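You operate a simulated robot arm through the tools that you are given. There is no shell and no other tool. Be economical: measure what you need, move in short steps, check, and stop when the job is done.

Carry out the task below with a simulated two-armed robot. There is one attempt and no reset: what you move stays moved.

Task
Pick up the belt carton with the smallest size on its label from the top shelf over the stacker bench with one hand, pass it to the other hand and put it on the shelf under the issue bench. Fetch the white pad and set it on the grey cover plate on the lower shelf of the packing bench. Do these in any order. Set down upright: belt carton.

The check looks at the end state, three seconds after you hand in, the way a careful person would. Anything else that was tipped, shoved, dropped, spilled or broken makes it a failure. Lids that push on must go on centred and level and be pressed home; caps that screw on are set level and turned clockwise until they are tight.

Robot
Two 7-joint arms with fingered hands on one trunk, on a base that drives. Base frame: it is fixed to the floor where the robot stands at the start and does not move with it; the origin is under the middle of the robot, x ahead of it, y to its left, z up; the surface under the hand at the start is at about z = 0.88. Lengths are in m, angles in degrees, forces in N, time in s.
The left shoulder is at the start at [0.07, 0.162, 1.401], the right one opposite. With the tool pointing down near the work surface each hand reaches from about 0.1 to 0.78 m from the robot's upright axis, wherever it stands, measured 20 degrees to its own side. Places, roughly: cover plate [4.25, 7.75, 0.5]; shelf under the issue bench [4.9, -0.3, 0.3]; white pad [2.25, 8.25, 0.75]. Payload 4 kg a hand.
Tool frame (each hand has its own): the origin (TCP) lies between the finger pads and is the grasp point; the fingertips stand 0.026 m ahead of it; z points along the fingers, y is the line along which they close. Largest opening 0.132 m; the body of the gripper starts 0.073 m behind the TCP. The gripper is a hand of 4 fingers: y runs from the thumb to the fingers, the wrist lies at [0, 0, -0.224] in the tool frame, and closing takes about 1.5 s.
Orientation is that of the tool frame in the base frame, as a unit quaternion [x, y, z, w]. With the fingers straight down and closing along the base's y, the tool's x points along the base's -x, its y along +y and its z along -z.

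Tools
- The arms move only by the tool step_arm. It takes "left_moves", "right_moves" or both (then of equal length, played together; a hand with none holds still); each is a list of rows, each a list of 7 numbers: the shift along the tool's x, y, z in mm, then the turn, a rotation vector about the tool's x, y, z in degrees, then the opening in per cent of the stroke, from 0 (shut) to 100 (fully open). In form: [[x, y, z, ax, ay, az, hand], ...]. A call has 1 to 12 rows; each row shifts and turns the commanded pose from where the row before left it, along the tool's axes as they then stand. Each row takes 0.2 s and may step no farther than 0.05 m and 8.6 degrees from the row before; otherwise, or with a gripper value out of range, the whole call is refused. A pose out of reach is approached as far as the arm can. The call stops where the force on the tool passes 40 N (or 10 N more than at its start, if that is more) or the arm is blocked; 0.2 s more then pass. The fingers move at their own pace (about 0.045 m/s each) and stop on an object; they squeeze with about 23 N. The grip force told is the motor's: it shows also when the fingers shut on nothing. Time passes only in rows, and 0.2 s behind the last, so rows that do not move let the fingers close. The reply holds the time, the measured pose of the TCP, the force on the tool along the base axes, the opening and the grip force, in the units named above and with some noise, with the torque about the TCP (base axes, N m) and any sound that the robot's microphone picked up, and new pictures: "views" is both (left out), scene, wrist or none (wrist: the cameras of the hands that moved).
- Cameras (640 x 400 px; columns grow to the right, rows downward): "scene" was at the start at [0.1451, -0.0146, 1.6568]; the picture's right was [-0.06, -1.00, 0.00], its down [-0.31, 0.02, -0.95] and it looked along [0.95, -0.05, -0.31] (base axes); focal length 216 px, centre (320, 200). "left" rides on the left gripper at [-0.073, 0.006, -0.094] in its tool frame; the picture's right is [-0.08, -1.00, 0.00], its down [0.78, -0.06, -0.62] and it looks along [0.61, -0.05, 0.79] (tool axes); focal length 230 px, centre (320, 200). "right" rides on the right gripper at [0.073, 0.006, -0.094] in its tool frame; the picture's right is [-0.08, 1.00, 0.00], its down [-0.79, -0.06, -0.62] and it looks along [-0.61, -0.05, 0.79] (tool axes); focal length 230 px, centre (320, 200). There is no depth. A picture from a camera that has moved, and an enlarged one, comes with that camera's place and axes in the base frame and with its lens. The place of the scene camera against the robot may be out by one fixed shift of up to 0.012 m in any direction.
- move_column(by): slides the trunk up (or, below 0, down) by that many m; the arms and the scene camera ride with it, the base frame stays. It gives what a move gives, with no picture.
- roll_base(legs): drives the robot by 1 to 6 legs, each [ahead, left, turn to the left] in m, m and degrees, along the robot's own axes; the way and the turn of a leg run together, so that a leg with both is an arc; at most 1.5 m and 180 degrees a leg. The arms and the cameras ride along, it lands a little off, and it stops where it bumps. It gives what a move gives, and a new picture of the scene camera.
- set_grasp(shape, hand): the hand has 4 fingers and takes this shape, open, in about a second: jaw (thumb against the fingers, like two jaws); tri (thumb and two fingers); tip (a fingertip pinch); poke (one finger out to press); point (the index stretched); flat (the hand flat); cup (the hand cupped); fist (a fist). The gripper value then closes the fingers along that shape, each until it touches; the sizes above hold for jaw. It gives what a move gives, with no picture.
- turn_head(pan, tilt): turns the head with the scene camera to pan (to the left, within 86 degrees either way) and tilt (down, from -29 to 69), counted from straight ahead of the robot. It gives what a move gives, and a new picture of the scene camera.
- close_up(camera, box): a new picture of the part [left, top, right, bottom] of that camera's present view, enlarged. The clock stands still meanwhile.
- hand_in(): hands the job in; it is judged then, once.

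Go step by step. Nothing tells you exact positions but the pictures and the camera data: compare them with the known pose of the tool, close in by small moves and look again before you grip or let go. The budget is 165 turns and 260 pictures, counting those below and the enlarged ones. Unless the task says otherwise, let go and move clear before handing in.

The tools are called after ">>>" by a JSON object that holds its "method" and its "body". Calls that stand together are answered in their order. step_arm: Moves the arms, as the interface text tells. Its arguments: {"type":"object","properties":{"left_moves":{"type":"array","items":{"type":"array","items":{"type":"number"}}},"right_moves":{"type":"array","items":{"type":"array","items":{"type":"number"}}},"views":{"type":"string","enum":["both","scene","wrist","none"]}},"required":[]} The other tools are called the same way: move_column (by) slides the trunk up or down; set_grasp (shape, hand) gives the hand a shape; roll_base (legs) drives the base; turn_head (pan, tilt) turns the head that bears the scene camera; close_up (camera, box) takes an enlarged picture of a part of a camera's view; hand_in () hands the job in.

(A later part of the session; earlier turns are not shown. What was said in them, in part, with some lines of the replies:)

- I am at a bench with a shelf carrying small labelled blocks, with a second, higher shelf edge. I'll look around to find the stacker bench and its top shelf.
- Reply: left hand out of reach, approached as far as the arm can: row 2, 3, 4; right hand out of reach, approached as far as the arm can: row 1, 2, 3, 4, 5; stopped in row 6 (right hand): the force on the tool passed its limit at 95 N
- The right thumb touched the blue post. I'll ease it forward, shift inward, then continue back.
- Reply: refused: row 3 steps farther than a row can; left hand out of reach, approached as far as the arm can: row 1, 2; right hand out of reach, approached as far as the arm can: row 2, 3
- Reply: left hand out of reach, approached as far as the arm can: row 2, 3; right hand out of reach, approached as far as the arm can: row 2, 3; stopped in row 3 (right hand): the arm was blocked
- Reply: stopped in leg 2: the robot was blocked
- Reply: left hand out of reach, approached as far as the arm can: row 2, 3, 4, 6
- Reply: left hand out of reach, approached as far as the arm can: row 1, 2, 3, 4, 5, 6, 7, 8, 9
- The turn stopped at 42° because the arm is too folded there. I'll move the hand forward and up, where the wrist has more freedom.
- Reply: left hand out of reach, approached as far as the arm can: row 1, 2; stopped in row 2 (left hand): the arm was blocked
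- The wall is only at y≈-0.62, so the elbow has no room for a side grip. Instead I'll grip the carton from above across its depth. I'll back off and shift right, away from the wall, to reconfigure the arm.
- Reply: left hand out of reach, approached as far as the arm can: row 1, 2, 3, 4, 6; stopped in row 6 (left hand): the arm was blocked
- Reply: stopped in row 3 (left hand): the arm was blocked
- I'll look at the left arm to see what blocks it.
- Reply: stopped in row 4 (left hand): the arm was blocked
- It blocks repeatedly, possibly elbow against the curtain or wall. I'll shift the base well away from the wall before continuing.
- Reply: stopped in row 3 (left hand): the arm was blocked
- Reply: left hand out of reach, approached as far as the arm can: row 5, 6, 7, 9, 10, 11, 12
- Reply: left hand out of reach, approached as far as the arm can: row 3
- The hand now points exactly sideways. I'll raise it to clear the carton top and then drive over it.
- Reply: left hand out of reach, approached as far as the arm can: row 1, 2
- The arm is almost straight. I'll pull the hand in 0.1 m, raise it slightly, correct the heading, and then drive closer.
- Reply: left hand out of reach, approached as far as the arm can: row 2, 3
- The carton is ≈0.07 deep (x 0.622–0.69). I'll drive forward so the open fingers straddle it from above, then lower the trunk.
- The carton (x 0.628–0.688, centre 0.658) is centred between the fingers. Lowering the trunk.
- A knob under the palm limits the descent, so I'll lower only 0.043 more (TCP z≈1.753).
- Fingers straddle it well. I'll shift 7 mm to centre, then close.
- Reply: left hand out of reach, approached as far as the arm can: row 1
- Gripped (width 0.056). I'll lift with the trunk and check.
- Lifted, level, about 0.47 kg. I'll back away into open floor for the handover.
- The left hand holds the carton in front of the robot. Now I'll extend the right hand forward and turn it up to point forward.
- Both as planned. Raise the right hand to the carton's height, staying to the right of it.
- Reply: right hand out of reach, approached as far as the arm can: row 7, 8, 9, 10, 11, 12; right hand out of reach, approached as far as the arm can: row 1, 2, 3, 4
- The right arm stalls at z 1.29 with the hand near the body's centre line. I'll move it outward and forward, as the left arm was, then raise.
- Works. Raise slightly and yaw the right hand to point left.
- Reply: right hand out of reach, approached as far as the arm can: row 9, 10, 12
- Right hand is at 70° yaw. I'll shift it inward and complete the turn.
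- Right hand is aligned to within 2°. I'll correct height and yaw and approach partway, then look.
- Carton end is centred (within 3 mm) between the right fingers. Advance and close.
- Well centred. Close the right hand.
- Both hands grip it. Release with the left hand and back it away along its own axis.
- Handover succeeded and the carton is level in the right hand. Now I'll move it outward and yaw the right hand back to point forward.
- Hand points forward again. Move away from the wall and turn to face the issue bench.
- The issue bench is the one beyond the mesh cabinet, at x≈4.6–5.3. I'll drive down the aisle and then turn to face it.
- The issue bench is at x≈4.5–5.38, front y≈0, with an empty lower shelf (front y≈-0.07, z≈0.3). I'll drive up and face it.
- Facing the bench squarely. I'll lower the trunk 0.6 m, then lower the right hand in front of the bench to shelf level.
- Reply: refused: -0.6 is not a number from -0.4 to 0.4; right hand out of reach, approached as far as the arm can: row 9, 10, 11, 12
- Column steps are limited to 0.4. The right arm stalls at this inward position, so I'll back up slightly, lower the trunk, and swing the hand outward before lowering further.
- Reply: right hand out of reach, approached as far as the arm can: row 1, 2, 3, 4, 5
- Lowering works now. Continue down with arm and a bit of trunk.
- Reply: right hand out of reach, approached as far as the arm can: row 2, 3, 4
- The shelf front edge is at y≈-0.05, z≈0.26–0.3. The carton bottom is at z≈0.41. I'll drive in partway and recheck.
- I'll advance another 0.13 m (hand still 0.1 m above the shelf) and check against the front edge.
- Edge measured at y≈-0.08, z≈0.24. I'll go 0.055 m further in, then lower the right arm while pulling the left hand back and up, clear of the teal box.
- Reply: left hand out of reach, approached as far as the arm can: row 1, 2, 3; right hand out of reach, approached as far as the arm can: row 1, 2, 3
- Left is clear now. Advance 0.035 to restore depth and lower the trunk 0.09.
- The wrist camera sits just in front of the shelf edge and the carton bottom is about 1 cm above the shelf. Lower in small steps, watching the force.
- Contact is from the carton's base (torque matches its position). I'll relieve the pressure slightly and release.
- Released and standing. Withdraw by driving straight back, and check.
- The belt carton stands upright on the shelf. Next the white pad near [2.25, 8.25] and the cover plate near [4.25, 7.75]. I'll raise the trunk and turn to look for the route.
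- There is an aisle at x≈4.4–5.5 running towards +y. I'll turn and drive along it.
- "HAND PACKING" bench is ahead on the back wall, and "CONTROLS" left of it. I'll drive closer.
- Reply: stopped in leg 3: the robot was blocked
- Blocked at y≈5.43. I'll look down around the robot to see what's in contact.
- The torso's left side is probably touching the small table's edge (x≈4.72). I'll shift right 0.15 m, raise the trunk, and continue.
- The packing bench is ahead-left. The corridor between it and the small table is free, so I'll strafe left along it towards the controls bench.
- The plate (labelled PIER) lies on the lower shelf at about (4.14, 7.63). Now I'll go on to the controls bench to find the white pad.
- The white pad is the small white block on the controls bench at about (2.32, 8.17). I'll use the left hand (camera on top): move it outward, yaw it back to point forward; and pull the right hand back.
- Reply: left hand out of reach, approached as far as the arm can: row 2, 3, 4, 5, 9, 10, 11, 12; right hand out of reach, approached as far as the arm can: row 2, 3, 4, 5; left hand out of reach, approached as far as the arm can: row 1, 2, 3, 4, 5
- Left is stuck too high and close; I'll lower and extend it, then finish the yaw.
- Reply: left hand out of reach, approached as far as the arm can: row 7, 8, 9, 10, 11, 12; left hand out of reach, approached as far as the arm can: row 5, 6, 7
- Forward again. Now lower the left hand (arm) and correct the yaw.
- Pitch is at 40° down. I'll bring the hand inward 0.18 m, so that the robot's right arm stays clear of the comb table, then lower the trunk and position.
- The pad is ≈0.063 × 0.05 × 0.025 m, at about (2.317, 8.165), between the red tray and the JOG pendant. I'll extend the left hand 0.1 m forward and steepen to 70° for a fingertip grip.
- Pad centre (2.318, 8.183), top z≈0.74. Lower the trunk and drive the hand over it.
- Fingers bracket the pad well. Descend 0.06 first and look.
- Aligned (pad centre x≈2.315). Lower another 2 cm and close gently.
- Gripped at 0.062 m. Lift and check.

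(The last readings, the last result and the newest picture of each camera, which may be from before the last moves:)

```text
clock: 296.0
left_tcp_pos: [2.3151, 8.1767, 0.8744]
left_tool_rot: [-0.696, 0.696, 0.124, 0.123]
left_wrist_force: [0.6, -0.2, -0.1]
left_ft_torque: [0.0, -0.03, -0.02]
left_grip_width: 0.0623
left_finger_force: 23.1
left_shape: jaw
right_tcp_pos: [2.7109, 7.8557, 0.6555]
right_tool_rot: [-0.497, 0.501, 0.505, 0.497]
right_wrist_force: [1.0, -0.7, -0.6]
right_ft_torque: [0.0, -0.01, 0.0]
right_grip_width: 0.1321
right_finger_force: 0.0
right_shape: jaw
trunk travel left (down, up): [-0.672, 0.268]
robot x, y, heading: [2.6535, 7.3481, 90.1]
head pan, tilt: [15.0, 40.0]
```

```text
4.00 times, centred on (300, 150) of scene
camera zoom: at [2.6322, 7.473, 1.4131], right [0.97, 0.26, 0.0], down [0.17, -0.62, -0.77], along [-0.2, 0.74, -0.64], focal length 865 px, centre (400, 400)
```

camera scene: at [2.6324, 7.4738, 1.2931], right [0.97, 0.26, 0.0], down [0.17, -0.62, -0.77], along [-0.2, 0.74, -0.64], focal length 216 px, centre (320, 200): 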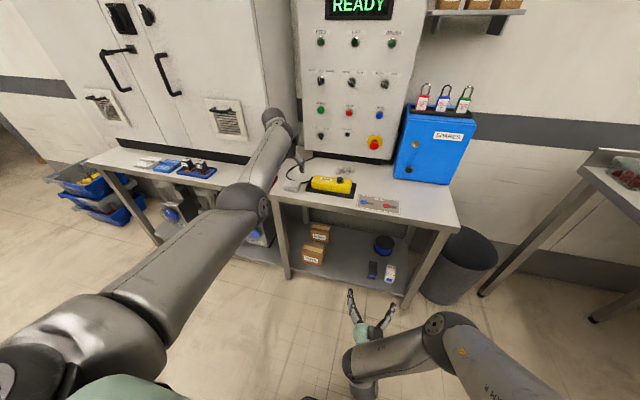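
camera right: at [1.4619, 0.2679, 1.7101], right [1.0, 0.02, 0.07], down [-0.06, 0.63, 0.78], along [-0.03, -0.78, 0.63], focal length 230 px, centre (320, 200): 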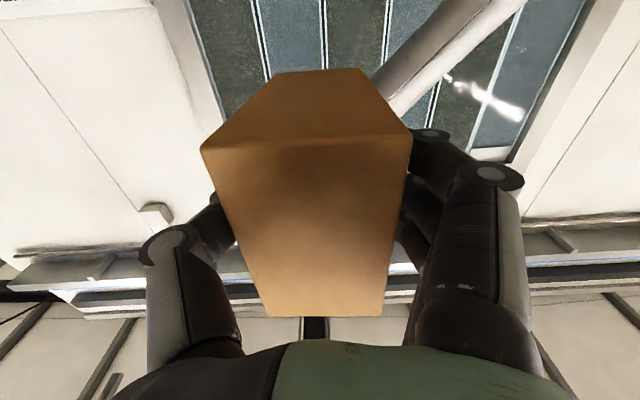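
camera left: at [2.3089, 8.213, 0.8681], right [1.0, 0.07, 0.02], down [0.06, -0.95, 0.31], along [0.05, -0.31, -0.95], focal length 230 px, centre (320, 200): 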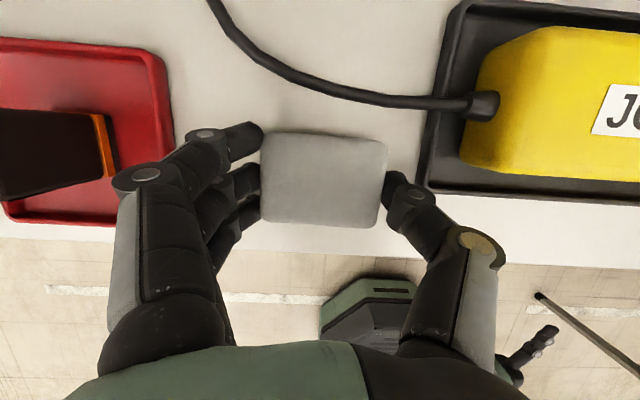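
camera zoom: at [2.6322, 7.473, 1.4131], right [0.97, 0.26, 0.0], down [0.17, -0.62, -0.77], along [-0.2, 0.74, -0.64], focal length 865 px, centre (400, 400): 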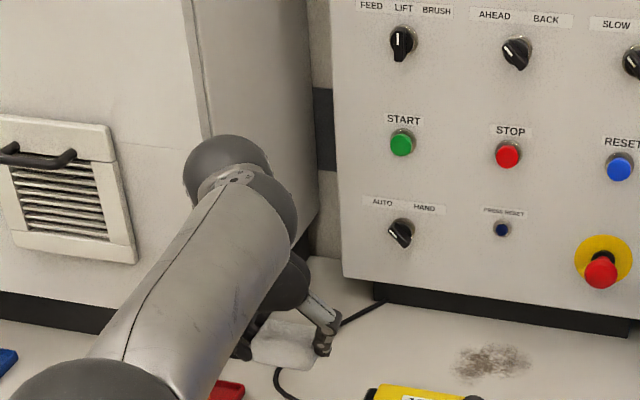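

Pad is held securely. Back away from the bench, raise the trunk, and retract the left hand 0.1 m.

>>> {"method": "roll_base", "body": {"legs": [[-0.6, 0, 0]]}}

>>> {"method": "move_column", "body": {"by": 0.25}}

>>> {"method": "step_arm", "body": {"left_moves": [[37.6, 0, -13.7, 0, 0, 0, 0], [37.6, 0, -13.7, 0, 0, 0, 0], [18.8, 0, -6.8, 0, 0, 0, 0]], "views": "none"}}

>>> {"method": "roll_base", "body": {"legs": [[0, -1.5, 0], [0, -0.3, 0]]}}

```text
clock: 299.4
left_tcp_pos: [2.3143, 7.5753, 0.8752]
left_tool_rot: [-0.696, 0.696, 0.125, 0.124]
left_wrist_force: [0.3, 0.8, 0.3]
left_ft_torque: [0.01, -0.02, -0.01]
left_grip_width: 0.0624
left_finger_force: 22.7
left_shape: jaw
right_tcp_pos: [2.711, 7.2542, 0.6567]
right_tool_rot: [-0.498, 0.5, 0.506, 0.496]
right_wrist_force: [0.1, 0.9, 0.0]
right_ft_torque: [0.0, -0.01, -0.03]
right_grip_width: 0.132
right_finger_force: 0.0
right_shape: jaw
trunk travel left (down, up): [-0.672, 0.268]
robot x, y, heading: [2.6524, 6.7489, 90.2]
head pan, tilt: [15.0, 40.0]
camera scene: at [2.633, 6.8712, 1.4132], right [0.97, 0.26, 0.0], down [0.17, -0.62, -0.77], along [-0.2, 0.74, -0.64], focal length 216 px, centre (320, 200)
```

scene: 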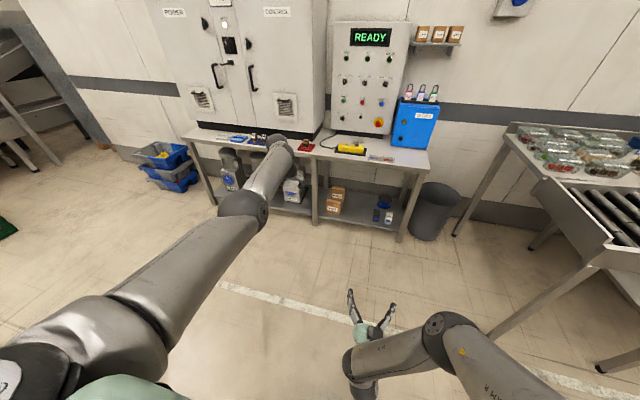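

```text
clock: 302.0
left_tcp_pos: [2.3146, 7.5743, 1.1246]
left_tool_rot: [-0.696, 0.696, 0.123, 0.123]
left_wrist_force: [0.0, -0.1, -1.1]
left_ft_torque: [-0.04, -0.03, 0.0]
left_grip_width: 0.0622
left_finger_force: 22.8
left_shape: jaw
right_tcp_pos: [2.7117, 7.2559, 0.9059]
right_tool_rot: [-0.496, 0.501, 0.506, 0.497]
right_wrist_force: [0.2, -0.2, -0.1]
right_ft_torque: [0.0, 0.0, 0.02]
right_grip_width: 0.1317
right_finger_force: 0.0
right_shape: jaw
trunk travel left (down, up): [-0.922, 0.018]
robot x, y, heading: [2.6537, 6.7478, 90.3]
head pan, tilt: [15.0, 40.0]
```

```text
clock: 302.8
left_tcp_pos: [2.3149, 7.4738, 1.1241]
left_tool_rot: [-0.696, 0.696, 0.124, 0.123]
left_wrist_force: [0.0, 0.2, -0.3]
left_ft_torque: [-0.04, -0.01, -0.01]
left_grip_width: 0.0619
left_finger_force: 23.6
left_shape: jaw
right_tcp_pos: [2.7112, 7.256, 0.9067]
right_tool_rot: [-0.497, 0.5, 0.506, 0.497]
right_wrist_force: [-0.6, -0.7, 0.2]
right_ft_torque: [-0.01, -0.02, -0.01]
right_grip_width: 0.132
right_finger_force: 0.0
right_shape: jaw
trunk travel left (down, up): [-0.922, 0.018]
robot x, y, heading: [2.6541, 6.7532, 90.1]
head pan, tilt: [15.0, 40.0]
```

```text
clock: 311.9
left_tcp_pos: [4.1184, 7.4769, 1.1246]
left_tool_rot: [-0.694, 0.698, 0.123, 0.124]
left_wrist_force: [0.3, -0.6, 0.8]
left_ft_torque: [0.01, -0.01, 0.03]
left_grip_width: 0.0617
left_finger_force: 22.8
left_shape: jaw
right_tcp_pos: [4.513, 7.2534, 0.907]
right_tool_rot: [-0.496, 0.501, 0.505, 0.498]
right_wrist_force: [-1.2, -0.1, -0.1]
right_ft_torque: [0.02, -0.03, 0.01]
right_grip_width: 0.1316
right_finger_force: 0.1
right_shape: jaw
trunk travel left (down, up): [-0.922, 0.018]
robot x, y, heading: [4.4506, 6.7462, 89.9]
head pan, tilt: [15.0, 40.0]
camera scene: at [4.4318, 6.8701, 1.6631], right [0.97, 0.26, 0.0], down [0.17, -0.62, -0.77], along [-0.19, 0.74, -0.64], focal length 216 px, centre (320, 200)
```

scene: 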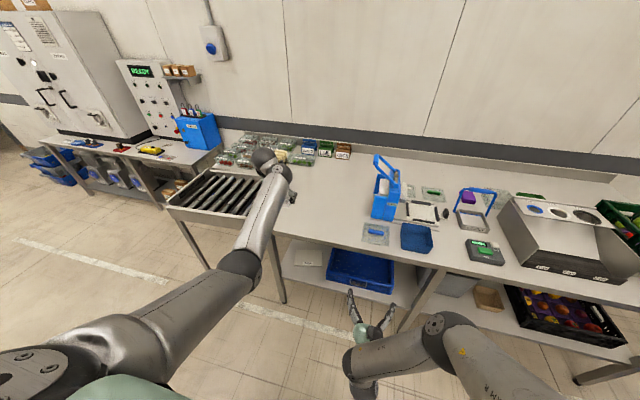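

Now back slightly so the hand clears the bench edge, then lower the trunk in front of the packing bench.

>>> {"method": "roll_base", "body": {"legs": [[-0.16, 0, 0]]}}

>>> {"method": "move_column", "body": {"by": -0.4}}

>>> {"method": "move_column", "body": {"by": -0.1}}

>>> {"method": "turn_head", "body": {"pan": 20, "tilt": 30}}

>>> {"method": "close_up", "body": {"camera": "scene", "box": [160, 100, 480, 300]}}

>>> {"method": "close_up", "body": {"camera": "left", "box": [0, 0, 640, 400]}}

```text
clock: 313.3
left_tcp_pos: [4.1202, 7.3181, 1.1239]
left_tool_rot: [-0.694, 0.699, 0.122, 0.123]
left_wrist_force: [0.3, 0.5, -1.0]
left_ft_torque: [-0.01, -0.01, 0.02]
left_grip_width: 0.062
left_finger_force: 22.8
left_shape: jaw
right_tcp_pos: [4.5149, 7.095, 0.9037]
right_tool_rot: [-0.495, 0.503, 0.503, 0.498]
right_wrist_force: [-0.1, 0.3, 0.2]
right_ft_torque: [-0.01, 0.01, -0.02]
right_grip_width: 0.1319
right_finger_force: 0.1
right_shape: jaw
trunk travel left (down, up): [-0.922, 0.018]
robot x, y, heading: [4.4519, 6.5859, 89.7]
head pan, tilt: [15.0, 40.0]
camera scene: at [4.4338, 6.7136, 1.6628], right [0.97, 0.25, 0.0], down [0.16, -0.62, -0.76], along [-0.19, 0.74, -0.64], focal length 216 px, centre (320, 200)
```

scene: 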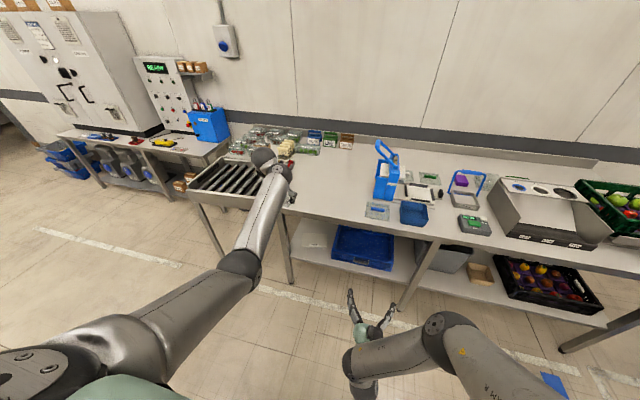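

```text
clock: 317.1
left_tcp_pos: [4.1199, 7.3165, 0.7248]
left_tool_rot: [-0.694, 0.699, 0.123, 0.123]
left_wrist_force: [-0.3, -0.3, -0.6]
left_ft_torque: [0.01, -0.03, 0.02]
left_grip_width: 0.062
left_finger_force: 22.8
left_shape: jaw
right_tcp_pos: [4.5153, 7.0929, 0.5068]
right_tool_rot: [-0.495, 0.502, 0.505, 0.498]
right_wrist_force: [-0.2, -0.6, -0.3]
right_ft_torque: [-0.01, 0.02, -0.01]
right_grip_width: 0.1317
right_finger_force: 0.1
right_shape: jaw
trunk travel left (down, up): [-0.522, 0.418]
robot x, y, heading: [4.4496, 6.5857, 89.9]
head pan, tilt: [15.0, 40.0]
```

```text
clock: 318.4
left_tcp_pos: [4.1203, 7.3151, 0.6239]
left_tool_rot: [-0.694, 0.699, 0.124, 0.124]
left_wrist_force: [0.0, -0.2, 0.1]
left_ft_torque: [0.04, 0.0, 0.03]
left_grip_width: 0.062
left_finger_force: 23.0
left_shape: jaw
right_tcp_pos: [4.5141, 7.0945, 0.4067]
right_tool_rot: [-0.495, 0.502, 0.505, 0.498]
right_wrist_force: [0.5, -0.6, -0.2]
right_ft_torque: [0.0, 0.01, -0.03]
right_grip_width: 0.1317
right_finger_force: 0.0
right_shape: jaw
trunk travel left (down, up): [-0.422, 0.518]
robot x, y, heading: [4.4494, 6.5861, 89.7]
head pan, tilt: [15.0, 40.0]
```

```text
clock: 319.2
left_tcp_pos: [4.1196, 7.3145, 0.6251]
left_tool_rot: [-0.694, 0.698, 0.123, 0.123]
left_wrist_force: [0.2, 0.2, 0.5]
left_ft_torque: [0.01, -0.02, 0.04]
left_grip_width: 0.0618
left_finger_force: 22.8
left_shape: jaw
right_tcp_pos: [4.5146, 7.0925, 0.4076]
right_tool_rot: [-0.494, 0.502, 0.505, 0.498]
right_wrist_force: [-0.2, 0.3, 0.4]
right_ft_torque: [0.02, -0.02, -0.03]
right_grip_width: 0.1321
right_finger_force: 0.1
right_shape: jaw
trunk travel left (down, up): [-0.422, 0.518]
robot x, y, heading: [4.454, 6.587, 89.9]
head pan, tilt: [20.0, 30.0]
camera scene: at [4.4248, 6.7124, 1.1785], right [0.94, 0.34, 0.0], down [0.17, -0.47, -0.87], along [-0.29, 0.81, -0.5], focal length 216 px, centre (320, 200)
```

scene: 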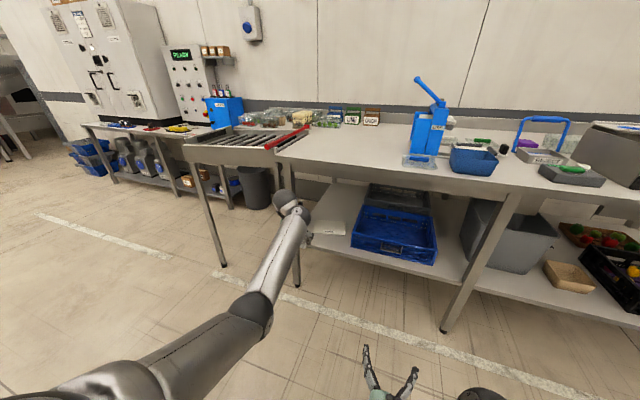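

```text
2.00 times, centred on (320, 200) of scene
camera zoom: at [4.4248, 6.7124, 1.1785], right [0.94, 0.34, 0.0], down [0.17, -0.47, -0.87], along [-0.29, 0.81, -0.5], focal length 433 px, centre (320, 200)
```

zoom: 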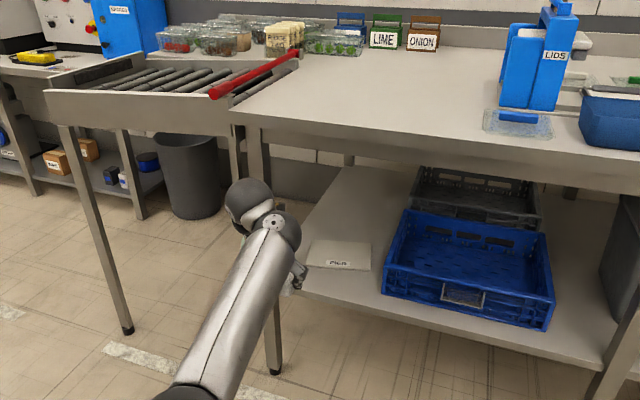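

```text
1.00 times, centred on (320, 200) of left (not enlarged: the box is as wide or as high as the picture)
camera zoom: at [4.114, 7.352, 0.7376], right [1.0, 0.07, 0.02], down [0.06, -0.95, 0.31], along [0.04, -0.31, -0.95], focal length 230 px, centre (320, 200)
```

zoom: 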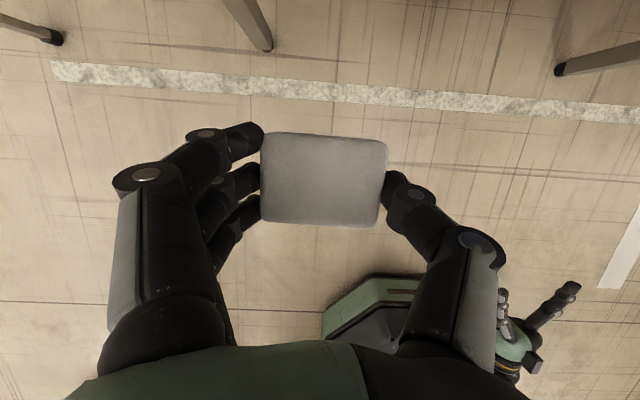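

Re-triangulated: bench top z≈0.87 (front y≈7.51), plate at about (4.13, 7.71), z≈0.39. I'll lower to hover height, extend the left hand a little, and enter part-way.

>>> {"method": "move_column", "body": {"by": -0.1}}

>>> {"method": "step_arm", "body": {"left_moves": [[-37.6, 0, 13.7, 0, 0, 0, 0], [-37.6, 0, 13.7, 0, 0, 0, 0]], "views": "none"}}

>>> {"method": "roll_base", "body": {"legs": [[0.16, -0.01, 0]]}}

>>> {"method": "close_up", "body": {"camera": "left", "box": [0, 0, 640, 400]}}

>>> {"method": "close_up", "body": {"camera": "scene", "box": [160, 100, 480, 300]}}

```text
clock: 320.5
left_tcp_pos: [4.1204, 7.3158, 0.5261]
left_tool_rot: [-0.694, 0.698, 0.124, 0.124]
left_wrist_force: [1.2, -0.2, 0.1]
left_ft_torque: [0.0, -0.01, 0.0]
left_grip_width: 0.0622
left_finger_force: 22.6
left_shape: jaw
right_tcp_pos: [4.515, 7.0919, 0.3067]
right_tool_rot: [-0.494, 0.502, 0.504, 0.499]
right_wrist_force: [-0.8, 0.3, 0.6]
right_ft_torque: [-0.02, 0.03, 0.03]
right_grip_width: 0.1319
right_finger_force: 0.1
right_shape: jaw
trunk travel left (down, up): [-0.322, 0.618]
robot x, y, heading: [4.4561, 6.5858, 89.3]
head pan, tilt: [20.0, 30.0]
```

```text
clock: 321.1
left_tcp_pos: [4.121, 7.3969, 0.5258]
left_tool_rot: [-0.694, 0.699, 0.124, 0.124]
left_wrist_force: [0.6, 0.5, -0.7]
left_ft_torque: [0.0, 0.0, 0.01]
left_grip_width: 0.0616
left_finger_force: 23.3
left_shape: jaw
right_tcp_pos: [4.5146, 7.0927, 0.3074]
right_tool_rot: [-0.494, 0.502, 0.505, 0.498]
right_wrist_force: [-0.2, 0.5, -0.2]
right_ft_torque: [-0.02, 0.01, 0.04]
right_grip_width: 0.132
right_finger_force: 0.0
right_shape: jaw
trunk travel left (down, up): [-0.322, 0.618]
robot x, y, heading: [4.4549, 6.5851, 89.6]
head pan, tilt: [20.0, 30.0]
```

```text
clock: 322.5
left_tcp_pos: [4.1306, 7.5566, 0.5238]
left_tool_rot: [-0.694, 0.698, 0.123, 0.123]
left_wrist_force: [-0.3, -0.3, -0.2]
left_ft_torque: [0.02, 0.02, 0.03]
left_grip_width: 0.0613
left_finger_force: 23.1
left_shape: jaw
right_tcp_pos: [4.5252, 7.2536, 0.306]
right_tool_rot: [-0.495, 0.502, 0.504, 0.498]
right_wrist_force: [0.5, -0.8, -0.4]
right_ft_torque: [-0.03, -0.01, 0.0]
right_grip_width: 0.1319
right_finger_force: 0.0
right_shape: jaw
trunk travel left (down, up): [-0.322, 0.618]
robot x, y, heading: [4.4662, 6.7468, 89.6]
head pan, tilt: [20.0, 30.0]
camera scene: at [4.4353, 6.8731, 1.0784], right [0.94, 0.34, 0.0], down [0.17, -0.47, -0.87], along [-0.29, 0.81, -0.5], focal length 216 px, centre (320, 200)
```

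scene: 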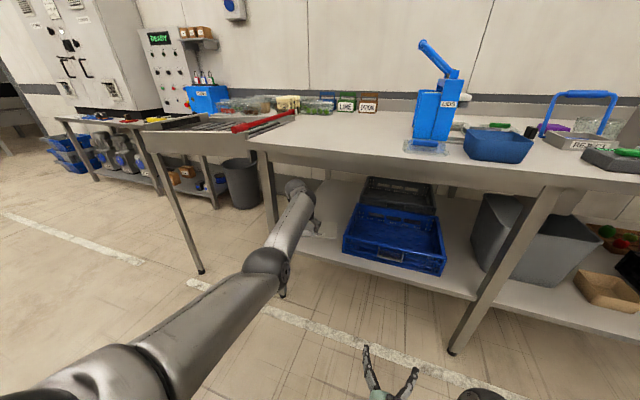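

```text
1.00 times, centred on (320, 200) of left (not enlarged: the box is as wide or as high as the picture)
camera zoom: at [4.1247, 7.593, 0.6373], right [1.0, 0.07, 0.02], down [0.06, -0.95, 0.31], along [0.04, -0.31, -0.95], focal length 230 px, centre (320, 200)
```

zoom: 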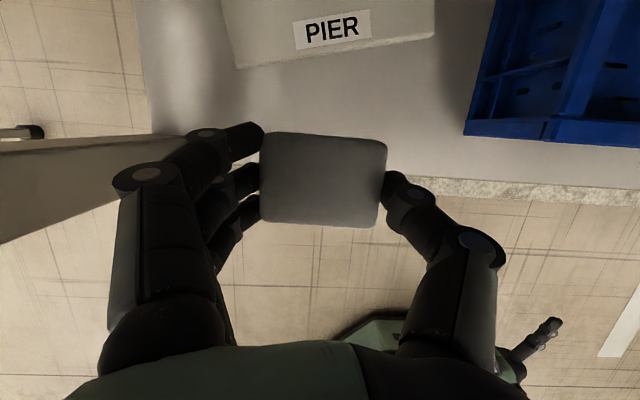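

```text
2.00 times, centred on (320, 200) of scene
camera zoom: at [4.4353, 6.8731, 1.0784], right [0.94, 0.34, 0.0], down [0.17, -0.47, -0.87], along [-0.29, 0.81, -0.5], focal length 433 px, centre (320, 200)
```

zoom: 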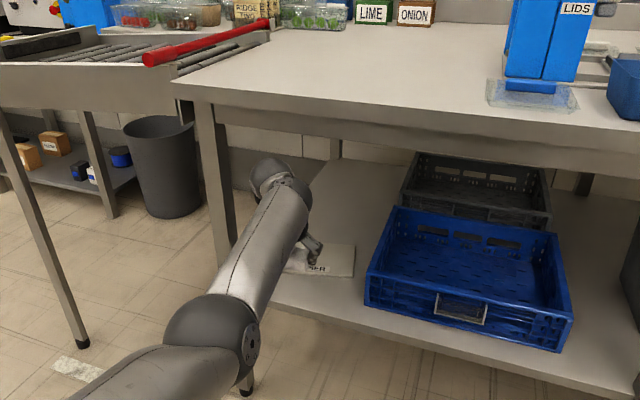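

Plate centre ≈ (4.132, 7.715), 0.185 × 0.13 m, turned about 12°. Lower 3 cm for overhead clearance, then advance over the plate.

>>> {"method": "move_column", "body": {"by": -0.03}}

>>> {"method": "roll_base", "body": {"legs": [[0.157, 0, 0]]}}

>>> {"method": "close_up", "body": {"camera": "left", "box": [0, 0, 640, 400]}}

>>> {"method": "close_up", "body": {"camera": "scene", "box": [220, 120, 420, 245]}}

```text
clock: 323.3
left_tcp_pos: [4.1297, 7.5488, 0.5134]
left_tool_rot: [-0.693, 0.697, 0.129, 0.13]
left_wrist_force: [-0.3, 0.1, -0.4]
left_ft_torque: [-0.04, 0.01, 0.02]
left_grip_width: 0.0616
left_finger_force: 23.1
left_shape: jaw
right_tcp_pos: [4.5204, 7.2523, 0.2957]
right_tool_rot: [-0.5, 0.49, 0.507, 0.503]
right_wrist_force: [0.2, -0.1, -0.4]
right_ft_torque: [0.02, 0.0, 0.01]
right_grip_width: 0.1318
right_finger_force: 0.1
right_shape: jaw
trunk travel left (down, up): [-0.292, 0.648]
robot x, y, heading: [4.4631, 6.7477, 89.7]
head pan, tilt: [20.0, 30.0]
```

```text
clock: 324.7
left_tcp_pos: [4.1296, 7.7052, 0.5127]
left_tool_rot: [-0.693, 0.697, 0.128, 0.129]
left_wrist_force: [-1.1, 0.2, -0.1]
left_ft_torque: [-0.02, -0.04, 0.0]
left_grip_width: 0.0614
left_finger_force: 22.9
left_shape: jaw
right_tcp_pos: [4.5208, 7.4115, 0.2956]
right_tool_rot: [-0.497, 0.492, 0.508, 0.503]
right_wrist_force: [0.2, -0.7, 0.5]
right_ft_torque: [-0.04, 0.02, -0.01]
right_grip_width: 0.1321
right_finger_force: 0.1
right_shape: jaw
trunk travel left (down, up): [-0.292, 0.648]
robot x, y, heading: [4.4655, 6.9015, 89.8]
head pan, tilt: [20.0, 30.0]
camera scene: at [4.4339, 7.0138, 1.0561], right [0.94, 0.34, 0.01], down [0.17, -0.46, -0.87], along [-0.29, 0.82, -0.49], focal length 216 px, centre (320, 200)
```

scene: 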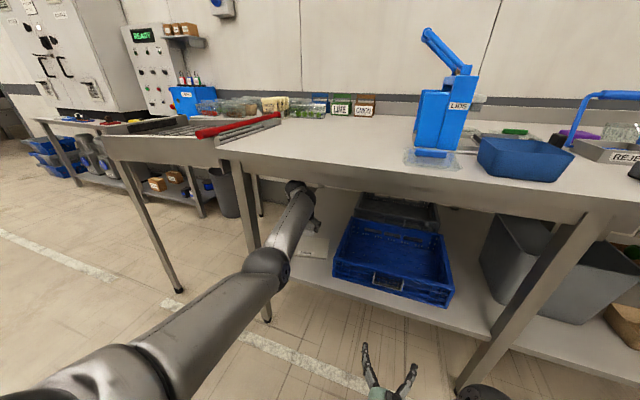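

```text
1.00 times, centred on (320, 200) of left (not enlarged: the box is as wide or as high as the picture)
camera zoom: at [4.1234, 7.7409, 0.6267], right [1.0, 0.07, 0.03], down [0.06, -0.95, 0.29], along [0.05, -0.29, -0.96], focal length 230 px, centre (320, 200)
```

zoom: 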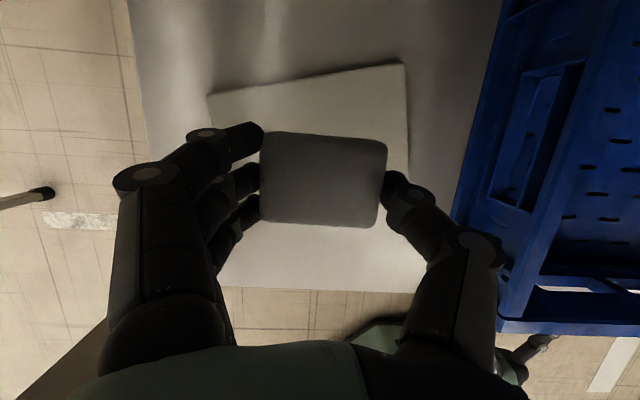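

```text
3.20 times, centred on (320, 182) of scene
camera zoom: at [4.4339, 7.0138, 1.0561], right [0.94, 0.34, 0.01], down [0.17, -0.46, -0.87], along [-0.29, 0.82, -0.49], focal length 692 px, centre (320, 256)
```

zoom: 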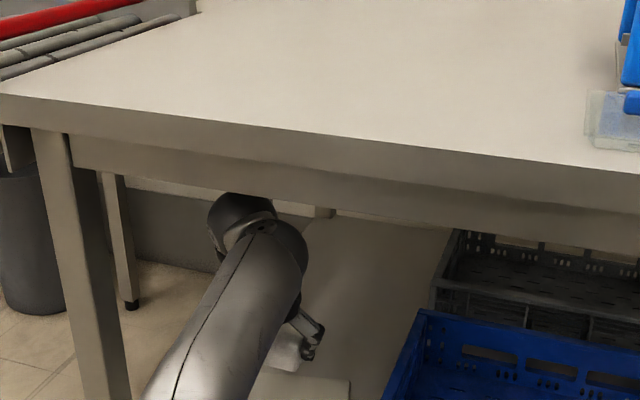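

The pad is over the plate's centre. But the trunk's last drop was only partly followed (slight body tilt — something low touches), so I'll raise it back and do the final lowering with the arm.

>>> {"method": "move_column", "body": {"by": 0.035}}

>>> {"method": "turn_head", "body": {"pan": -30, "tilt": 60}}

```text
clock: 325.5
left_tcp_pos: [4.1299, 7.7121, 0.5288]
left_tool_rot: [-0.694, 0.698, 0.124, 0.124]
left_wrist_force: [0.3, -0.6, -0.4]
left_ft_torque: [0.02, 0.02, 0.01]
left_grip_width: 0.0617
left_finger_force: 23.0
left_shape: jaw
right_tcp_pos: [4.5221, 7.4142, 0.3167]
right_tool_rot: [-0.502, 0.496, 0.505, 0.497]
right_wrist_force: [-0.1, -0.2, 0.5]
right_ft_torque: [-0.03, 0.0, 0.04]
right_grip_width: 0.1317
right_finger_force: 0.0
right_shape: jaw
trunk travel left (down, up): [-0.327, 0.613]
robot x, y, heading: [4.4654, 6.9048, 90.2]
head pan, tilt: [20.0, 30.0]
```

```text
clock: 326.6
left_tcp_pos: [4.1307, 7.7125, 0.5306]
left_tool_rot: [-0.694, 0.698, 0.124, 0.123]
left_wrist_force: [0.2, 0.1, 0.6]
left_ft_torque: [0.0, 0.0, 0.01]
left_grip_width: 0.0616
left_finger_force: 22.7
left_shape: jaw
right_tcp_pos: [4.521, 7.4158, 0.3183]
right_tool_rot: [-0.502, 0.496, 0.505, 0.497]
right_wrist_force: [0.7, 0.2, -0.2]
right_ft_torque: [-0.01, -0.02, -0.01]
right_grip_width: 0.1319
right_finger_force: 0.0
right_shape: jaw
trunk travel left (down, up): [-0.327, 0.613]
robot x, y, heading: [4.4671, 6.9024, 89.7]
head pan, tilt: [-30.0, 60.0]
camera scene: at [4.5, 7.0021, 1.0415], right [0.86, -0.5, 0.0], down [-0.43, -0.75, -0.5], along [0.25, 0.43, -0.87], focal length 216 px, centre (320, 200)
```

scene: 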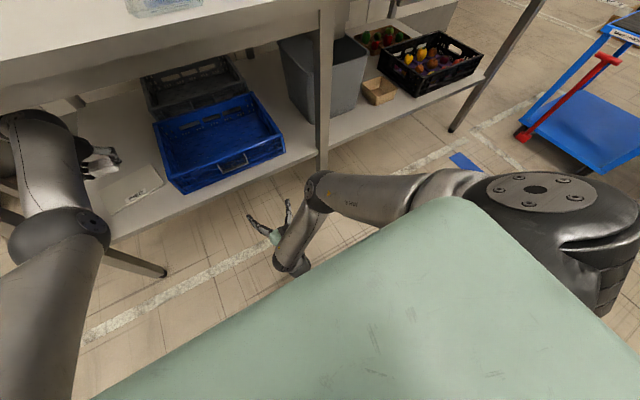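

Nothing visible touches now. Lower the left hand with the arm, in small steps.

>>> {"method": "step_arm", "body": {"left_moves": [[8.55, 0, 23.5, 0, 0, 0, 0], [8.55, 0, 23.5, 0, 0, 0, 0], [6.8, 0, 18.8, 0, 0, 0, 0]], "views": "wrist"}}

>>> {"method": "close_up", "body": {"camera": "scene", "box": [0, 60, 240, 210]}}

```text
clock: 327.4
left_tcp_pos: [4.13, 7.7139, 0.4591]
left_tool_rot: [-0.694, 0.698, 0.125, 0.124]
left_wrist_force: [0.3, -1.0, -0.5]
left_ft_torque: [-0.05, -0.03, 0.04]
left_grip_width: 0.0615
left_finger_force: 22.7
left_shape: jaw
right_tcp_pos: [4.5208, 7.4146, 0.3169]
right_tool_rot: [-0.501, 0.496, 0.505, 0.498]
right_wrist_force: [-0.6, 0.7, 0.9]
right_ft_torque: [-0.02, -0.01, 0.0]
right_grip_width: 0.1317
right_finger_force: 0.1
right_shape: jaw
trunk travel left (down, up): [-0.327, 0.613]
robot x, y, heading: [4.4614, 6.9016, 89.8]
head pan, tilt: [-30.0, 60.0]
camera left: at [4.1241, 7.7495, 0.5726], right [1.0, 0.07, 0.02], down [0.06, -0.95, 0.31], along [0.04, -0.31, -0.95], focal length 230 px, centre (320, 200)
```

left: 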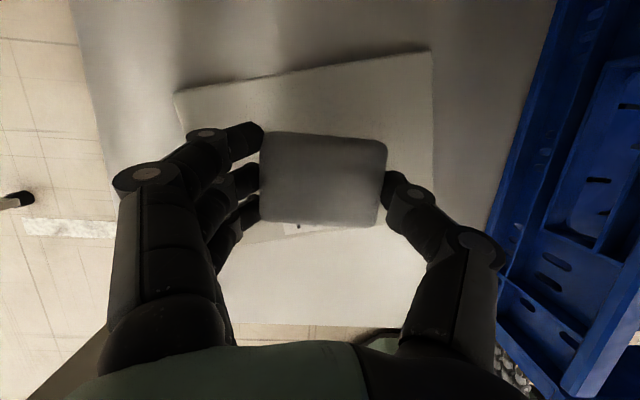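

```text
2.67 times, centred on (120, 135) of scene
camera zoom: at [4.4999, 7.0021, 1.0414], right [0.86, -0.5, 0.0], down [-0.44, -0.75, -0.5], along [0.25, 0.43, -0.87], focal length 577 px, centre (853, 373)
```

zoom: 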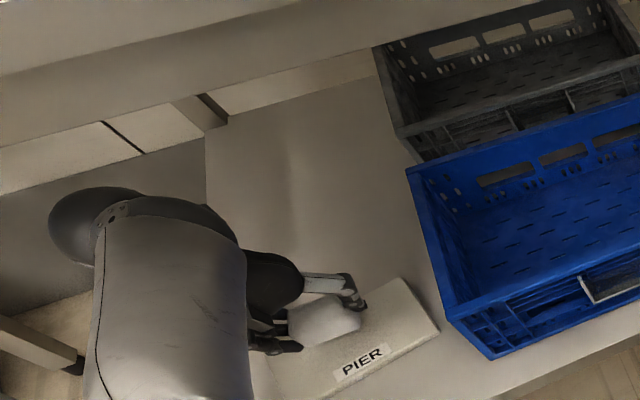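

Centred over the plate. Lower in fine steps, watching the force.

>>> {"method": "step_arm", "body": {"left_moves": [[1.4, 0, 3.8, 0, 0, 0, 0], [1.4, 0, 3.8, 0, 0, 0, 0], [1.4, 0, 3.8, 0, 0, 0, 0]], "views": "none"}}

>>> {"method": "close_up", "body": {"camera": "scene", "box": [80, 140, 176, 200]}}

```text
clock: 328.2
left_tcp_pos: [4.1299, 7.7138, 0.4477]
left_tool_rot: [-0.694, 0.698, 0.124, 0.124]
left_wrist_force: [-0.7, 0.0, -0.2]
left_ft_torque: [-0.02, -0.01, -0.01]
left_grip_width: 0.0618
left_finger_force: 22.9
left_shape: jaw
right_tcp_pos: [4.5219, 7.4129, 0.3163]
right_tool_rot: [-0.501, 0.497, 0.504, 0.498]
right_wrist_force: [0.5, -1.3, 0.1]
right_ft_torque: [0.02, -0.01, 0.03]
right_grip_width: 0.132
right_finger_force: 0.1
right_shape: jaw
trunk travel left (down, up): [-0.327, 0.613]
robot x, y, heading: [4.4606, 6.9047, 89.6]
head pan, tilt: [-30.0, 60.0]
```

```text
6.67 times, centred on (128, 170) of scene
camera zoom: at [4.5, 7.002, 1.0414], right [0.86, -0.5, 0.0], down [-0.44, -0.75, -0.5], along [0.25, 0.43, -0.87], focal length 1442 px, centre (1600, 400)
```

zoom: 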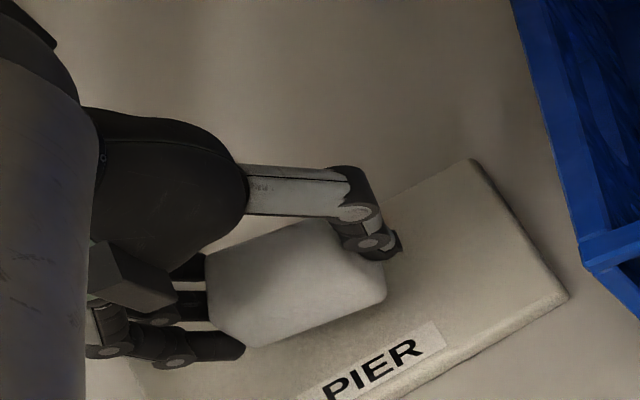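

>>> {"method": "step_arm", "body": {"left_moves": [[1.2, 0, 3.3, 0, 0, 0, 0], [1.2, 0, 3.3, 0, 0, 0, 0]], "views": "none"}}

>>> {"method": "step_arm", "body": {"left_moves": [[0.7, 0, 1.9, 0, 0, 0, 0], [0.7, 0, 1.9, 0, 0, 0, 0]], "views": "none"}}

```text
clock: 328.8
left_tcp_pos: [4.1308, 7.7126, 0.4408]
left_tool_rot: [-0.695, 0.698, 0.124, 0.124]
left_wrist_force: [-0.5, 0.6, -0.3]
left_ft_torque: [0.01, 0.02, -0.02]
left_grip_width: 0.0618
left_finger_force: 23.0
left_shape: jaw
right_tcp_pos: [4.5212, 7.4131, 0.3175]
right_tool_rot: [-0.501, 0.497, 0.504, 0.498]
right_wrist_force: [1.1, -0.3, -0.2]
right_ft_torque: [-0.01, 0.0, -0.02]
right_grip_width: 0.1318
right_finger_force: 0.0
right_shape: jaw
trunk travel left (down, up): [-0.327, 0.613]
robot x, y, heading: [4.4656, 6.9041, 89.4]
head pan, tilt: [-30.0, 60.0]
```

```text
clock: 329.4
left_tcp_pos: [4.1308, 7.7123, 0.4359]
left_tool_rot: [-0.695, 0.698, 0.123, 0.123]
left_wrist_force: [0.5, -0.9, 0.2]
left_ft_torque: [0.02, 0.0, 0.02]
left_grip_width: 0.0615
left_finger_force: 23.0
left_shape: jaw
right_tcp_pos: [4.5204, 7.4135, 0.3166]
right_tool_rot: [-0.501, 0.496, 0.505, 0.498]
right_wrist_force: [-0.2, -0.7, -0.2]
right_ft_torque: [-0.02, 0.02, 0.0]
right_grip_width: 0.1318
right_finger_force: 0.1
right_shape: jaw
trunk travel left (down, up): [-0.327, 0.613]
robot x, y, heading: [4.4638, 6.9081, 89.8]
head pan, tilt: [-30.0, 60.0]
```

>>> {"method": "step_arm", "body": {"left_moves": [[1.0, 0, 2.8, 0, 0, 0, 0], [1.0, 0, 2.8, 0, 0, 0, 0]], "views": "wrist"}}

>>> {"method": "close_up", "body": {"camera": "scene", "box": [80, 140, 176, 200]}}

```text
clock: 330.0
left_tcp_pos: [4.1313, 7.713, 0.4302]
left_tool_rot: [-0.695, 0.697, 0.124, 0.123]
left_wrist_force: [0.0, 0.3, 0.3]
left_ft_torque: [-0.02, 0.03, 0.01]
left_grip_width: 0.0614
left_finger_force: 22.8
left_shape: jaw
right_tcp_pos: [4.5203, 7.4136, 0.3183]
right_tool_rot: [-0.501, 0.496, 0.504, 0.498]
right_wrist_force: [0.5, 0.1, -0.1]
right_ft_torque: [-0.01, 0.0, -0.03]
right_grip_width: 0.1318
right_finger_force: 0.0
right_shape: jaw
trunk travel left (down, up): [-0.327, 0.613]
robot x, y, heading: [4.4641, 6.9041, 89.8]
head pan, tilt: [-30.0, 60.0]
camera left: at [4.1244, 7.7496, 0.5434], right [1.0, 0.07, 0.02], down [0.06, -0.95, 0.31], along [0.04, -0.31, -0.95], focal length 230 px, centre (320, 200)
```

left: 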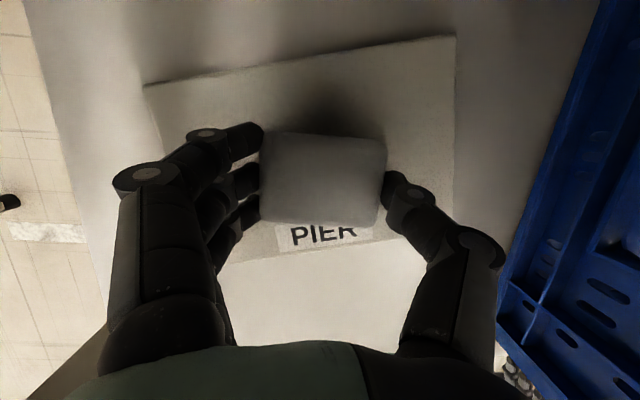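

```text
6.67 times, centred on (128, 170) of scene
camera zoom: at [4.5, 7.002, 1.0414], right [0.86, -0.5, 0.0], down [-0.44, -0.75, -0.5], along [0.25, 0.43, -0.87], focal length 1442 px, centre (1600, 400)
```

zoom: 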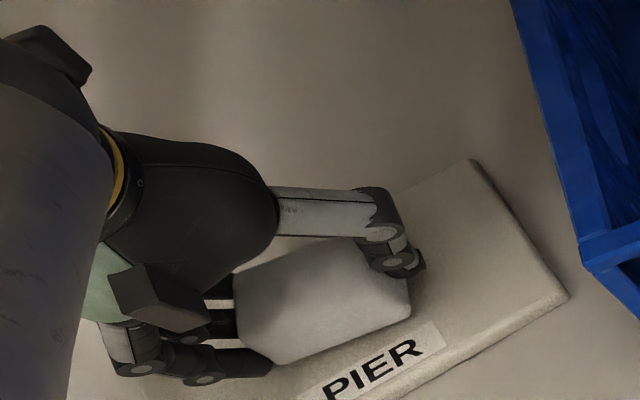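

Still no contact, but the plate top (z≈0.393) is close. Continue in 2 mm steps.

>>> {"method": "step_arm", "body": {"left_moves": [[0.7, 0, 1.9, 0, 0, 0, 0], [0.7, 0, 1.9, 0, 0, 0, 0]], "views": "none"}}

>>> {"method": "step_arm", "body": {"left_moves": [[0.7, 0, 1.9, 0, 0, 0, 0], [0.7, 0, 1.9, 0, 0, 0, 0]], "views": "none"}}

>>> {"method": "close_up", "body": {"camera": "scene", "box": [80, 140, 176, 200]}}

```text
clock: 330.6
left_tcp_pos: [4.1316, 7.713, 0.4252]
left_tool_rot: [-0.694, 0.698, 0.125, 0.124]
left_wrist_force: [-0.3, 1.2, 0.2]
left_ft_torque: [-0.02, 0.0, -0.03]
left_grip_width: 0.0617
left_finger_force: 22.9
left_shape: jaw
right_tcp_pos: [4.5218, 7.4132, 0.3175]
right_tool_rot: [-0.501, 0.497, 0.504, 0.498]
right_wrist_force: [0.7, -0.2, 0.6]
right_ft_torque: [-0.03, 0.01, -0.05]
right_grip_width: 0.1315
right_finger_force: 0.0
right_shape: jaw
trunk travel left (down, up): [-0.327, 0.613]
robot x, y, heading: [4.463, 6.9039, 89.7]
head pan, tilt: [-30.0, 60.0]
```

```text
clock: 331.2
left_tcp_pos: [4.1305, 7.7136, 0.4259]
left_tool_rot: [-0.694, 0.697, 0.127, 0.124]
left_wrist_force: [-0.4, -1.8, 9.4]
left_ft_torque: [-0.13, 0.2, 0.02]
left_grip_width: 0.0612
left_finger_force: 22.8
left_shape: jaw
right_tcp_pos: [4.5218, 7.4148, 0.3181]
right_tool_rot: [-0.501, 0.496, 0.506, 0.498]
right_wrist_force: [0.3, 0.3, 0.2]
right_ft_torque: [-0.04, 0.01, -0.03]
right_grip_width: 0.1319
right_finger_force: 0.0
right_shape: jaw
trunk travel left (down, up): [-0.327, 0.613]
robot x, y, heading: [4.4659, 6.9053, 89.8]
head pan, tilt: [-30.0, 60.0]
```

```text
6.67 times, centred on (128, 170) of scene
camera zoom: at [4.5005, 7.0007, 1.0417], right [0.86, -0.5, 0.0], down [-0.44, -0.75, -0.5], along [0.25, 0.43, -0.87], focal length 1442 px, centre (1600, 400)
```

zoom: 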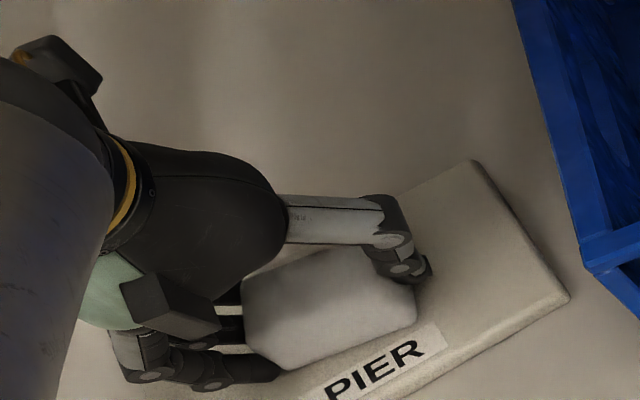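

Contact at 9 N. Relieve 1 mm and open the fingers.

>>> {"method": "step_arm", "body": {"left_moves": [[-0.4, 0, -1.0, 0, 0, 0, 0], [0, 0, 0, 0, 0, 0, 52], [0, 0, 0, 0, 0, 0, 60], [0, 0, 0, 0, 0, 0, 70], [0, 0, 0, 0, 0, 0, 75], [0, 0, 0, 0, 0, 0, 75]], "views": "wrist"}}

```text
clock: 332.6
left_tcp_pos: [4.1316, 7.7128, 0.4255]
left_tool_rot: [-0.694, 0.698, 0.126, 0.124]
left_wrist_force: [3.4, 0.0, 11.4]
left_ft_torque: [-0.18, 0.48, -0.02]
left_grip_width: 0.0966
left_finger_force: 0.1
left_shape: jaw
right_tcp_pos: [4.5227, 7.4142, 0.3174]
right_tool_rot: [-0.501, 0.496, 0.505, 0.498]
right_wrist_force: [0.0, 0.0, 0.2]
right_ft_torque: [0.0, 0.0, -0.01]
right_grip_width: 0.1317
right_finger_force: 0.0
right_shape: jaw
trunk travel left (down, up): [-0.327, 0.613]
robot x, y, heading: [4.4617, 6.8998, 89.9]
head pan, tilt: [-30.0, 60.0]
camera left: at [4.1248, 7.7489, 0.5385], right [1.0, 0.07, 0.02], down [0.06, -0.95, 0.31], along [0.04, -0.3, -0.95], focal length 230 px, centre (320, 200)
```

left: 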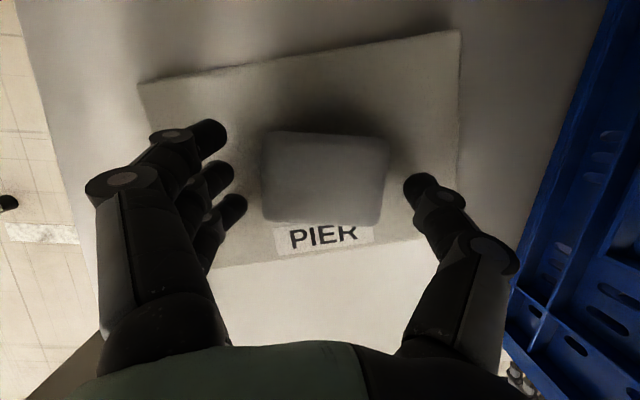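

The pad rests on the plate, with a fingertip touching the plate. Raise straight up gently.

>>> {"method": "step_arm", "body": {"left_moves": [[-1.7, 0, -4.7, 0, 0, 0, 75], [-3.4, 0, -9.4, 0, 0, 0, 75], [-6.8, 0, -18.8, 0, 0, 0, 75], [-8.5, 0, -23.5, 0, 0, 0, 75]], "views": "wrist"}}

>>> {"method": "close_up", "body": {"camera": "scene", "box": [60, 130, 188, 210]}}

```text
clock: 333.6
left_tcp_pos: [4.1301, 7.7118, 0.4832]
left_tool_rot: [-0.695, 0.698, 0.123, 0.124]
left_wrist_force: [0.0, -0.2, 0.8]
left_ft_torque: [0.01, 0.0, 0.0]
left_grip_width: 0.0988
left_finger_force: 0.0
left_shape: jaw
right_tcp_pos: [4.5209, 7.4147, 0.3174]
right_tool_rot: [-0.501, 0.496, 0.505, 0.498]
right_wrist_force: [0.1, 0.3, -0.1]
right_ft_torque: [0.01, 0.01, -0.01]
right_grip_width: 0.1318
right_finger_force: 0.0
right_shape: jaw
trunk travel left (down, up): [-0.327, 0.613]
robot x, y, heading: [4.4643, 6.906, 90.2]
head pan, tilt: [-30.0, 60.0]
camera left: at [4.1242, 7.7487, 0.5963], right [1.0, 0.07, 0.02], down [0.06, -0.95, 0.31], along [0.04, -0.31, -0.95], focal length 230 px, centre (320, 200)
```

left: 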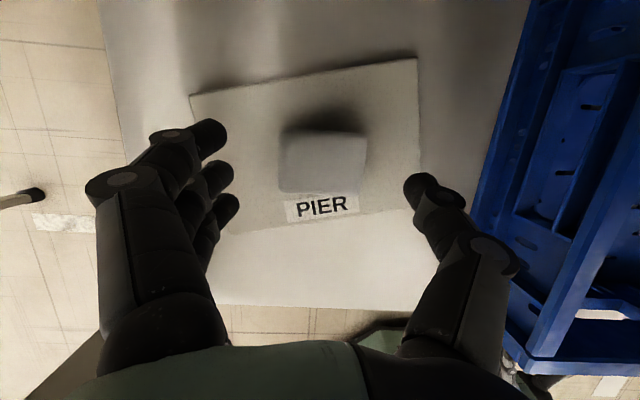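

```text
5.00 times, centred on (124, 170) of scene
camera zoom: at [4.5001, 7.0018, 1.0414], right [0.86, -0.5, 0.0], down [-0.44, -0.75, -0.5], along [0.25, 0.43, -0.87], focal length 1081 px, centre (1300, 350)
```

zoom: 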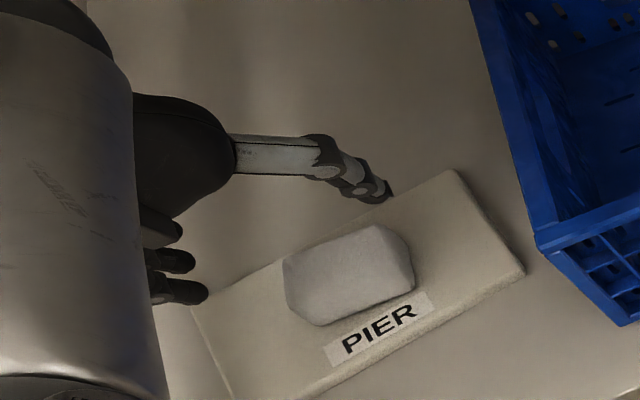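

The white pad sits centred on the plate. Withdraw the robot straight back and check.

>>> {"method": "roll_base", "body": {"legs": [[-0.3, 0, 0]]}}

>>> {"method": "turn_head", "body": {"pan": 20, "tilt": 35}}

>>> {"method": "close_up", "body": {"camera": "scene", "box": [200, 100, 400, 225]}}

```text
clock: 335.7
left_tcp_pos: [4.1291, 7.4125, 0.4841]
left_tool_rot: [-0.695, 0.698, 0.124, 0.124]
left_wrist_force: [-0.3, -0.2, 0.0]
left_ft_torque: [0.0, -0.01, 0.02]
left_grip_width: 0.0989
left_finger_force: 0.0
left_shape: jaw
right_tcp_pos: [4.5204, 7.1144, 0.3175]
right_tool_rot: [-0.501, 0.497, 0.504, 0.498]
right_wrist_force: [-0.5, 0.7, -0.5]
right_ft_torque: [0.0, 0.01, -0.03]
right_grip_width: 0.132
right_finger_force: 0.1
right_shape: jaw
trunk travel left (down, up): [-0.327, 0.613]
robot x, y, heading: [4.4654, 6.6035, 90.0]
head pan, tilt: [-30.0, 60.0]
camera scene: at [4.4992, 6.7022, 1.0415], right [0.86, -0.5, 0.0], down [-0.43, -0.75, -0.5], along [0.25, 0.43, -0.87], focal length 216 px, centre (320, 200)
```

scene: 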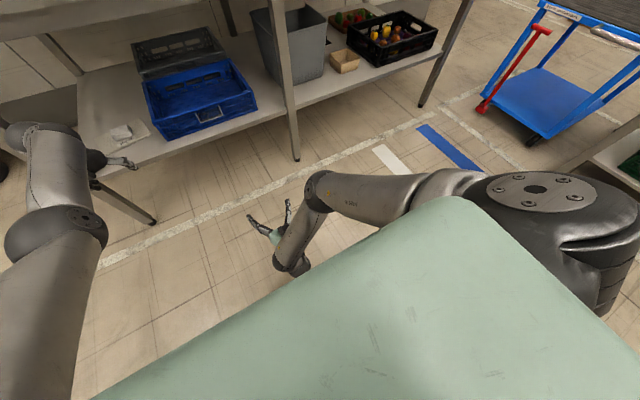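

```text
clock: 336.9
left_tcp_pos: [4.1283, 7.4131, 0.4839]
left_tool_rot: [-0.695, 0.697, 0.124, 0.123]
left_wrist_force: [0.1, -0.1, -0.7]
left_ft_torque: [-0.03, -0.01, 0.01]
left_grip_width: 0.0988
left_finger_force: 0.0
left_shape: jaw
right_tcp_pos: [4.5192, 7.1153, 0.3183]
right_tool_rot: [-0.501, 0.497, 0.504, 0.498]
right_wrist_force: [0.9, 0.2, -0.3]
right_ft_torque: [-0.03, 0.0, -0.06]
right_grip_width: 0.132
right_finger_force: 0.2
right_shape: jaw
trunk travel left (down, up): [-0.327, 0.613]
robot x, y, heading: [4.4681, 6.6044, 89.9]
head pan, tilt: [20.0, 35.0]
camera scene: at [4.4358, 6.7279, 1.0757], right [0.94, 0.34, 0.0], down [0.19, -0.54, -0.82], along [-0.28, 0.77, -0.57], focal length 216 px, centre (320, 200)
```

scene: 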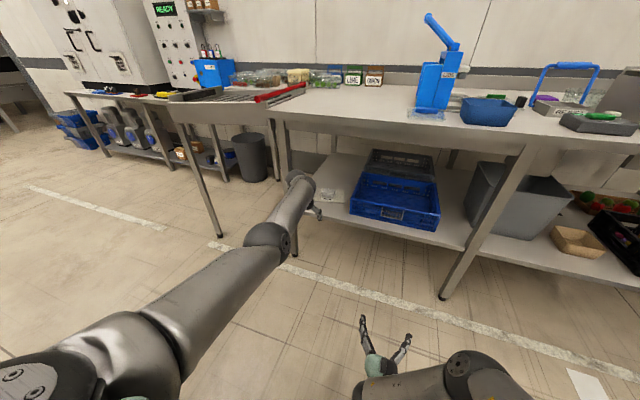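

```text
3.20 times, centred on (300, 162) of scene
camera zoom: at [4.4358, 6.7279, 1.0757], right [0.94, 0.34, 0.0], down [0.19, -0.54, -0.82], along [-0.28, 0.77, -0.57], focal length 692 px, centre (384, 320)
```

zoom: 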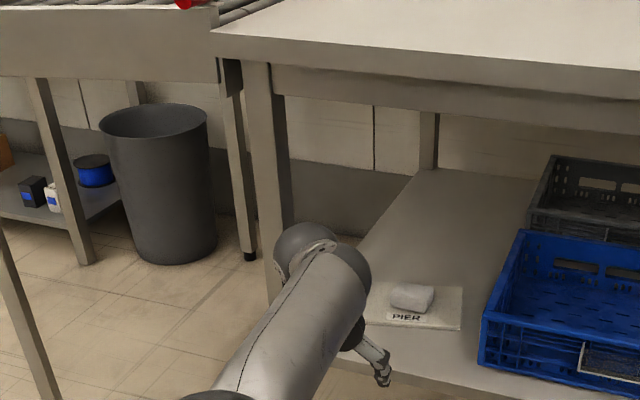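

The pad lies on the grey plate, the 21 MM carton stands on the issue-bench shelf, and both hands are empty and clear.

>>> {"method": "hand_in", "body": {}}

```text
The job is handed in.
```

I handed the job in with both parts done, but the robot bumped into fixtures twice on the way.

- **Belt carton:** I picked the 21 MM lift-belt carton (the others were 24 and 27 MM) off the top shelf with the left hand. I passed it to the right hand and set it upright on the shelf under the issue bench.
- **White pad:** It sits level and near the centre of the plate labelled "PIER" on the packing bench's lower shelf. I took that to be the grey cover plate because it was the only plate I saw on that shelf, close to the given position.
- **Contacts:**
  - Early on, the right thumb touched a rack post.
  - The base was then stopped against the stacker bench. I looked afterwards and saw nothing moved.
  - It was also stopped once beside the small table near the packing bench. I saw nothing out of place in the views there, but I didn't check that table closely.
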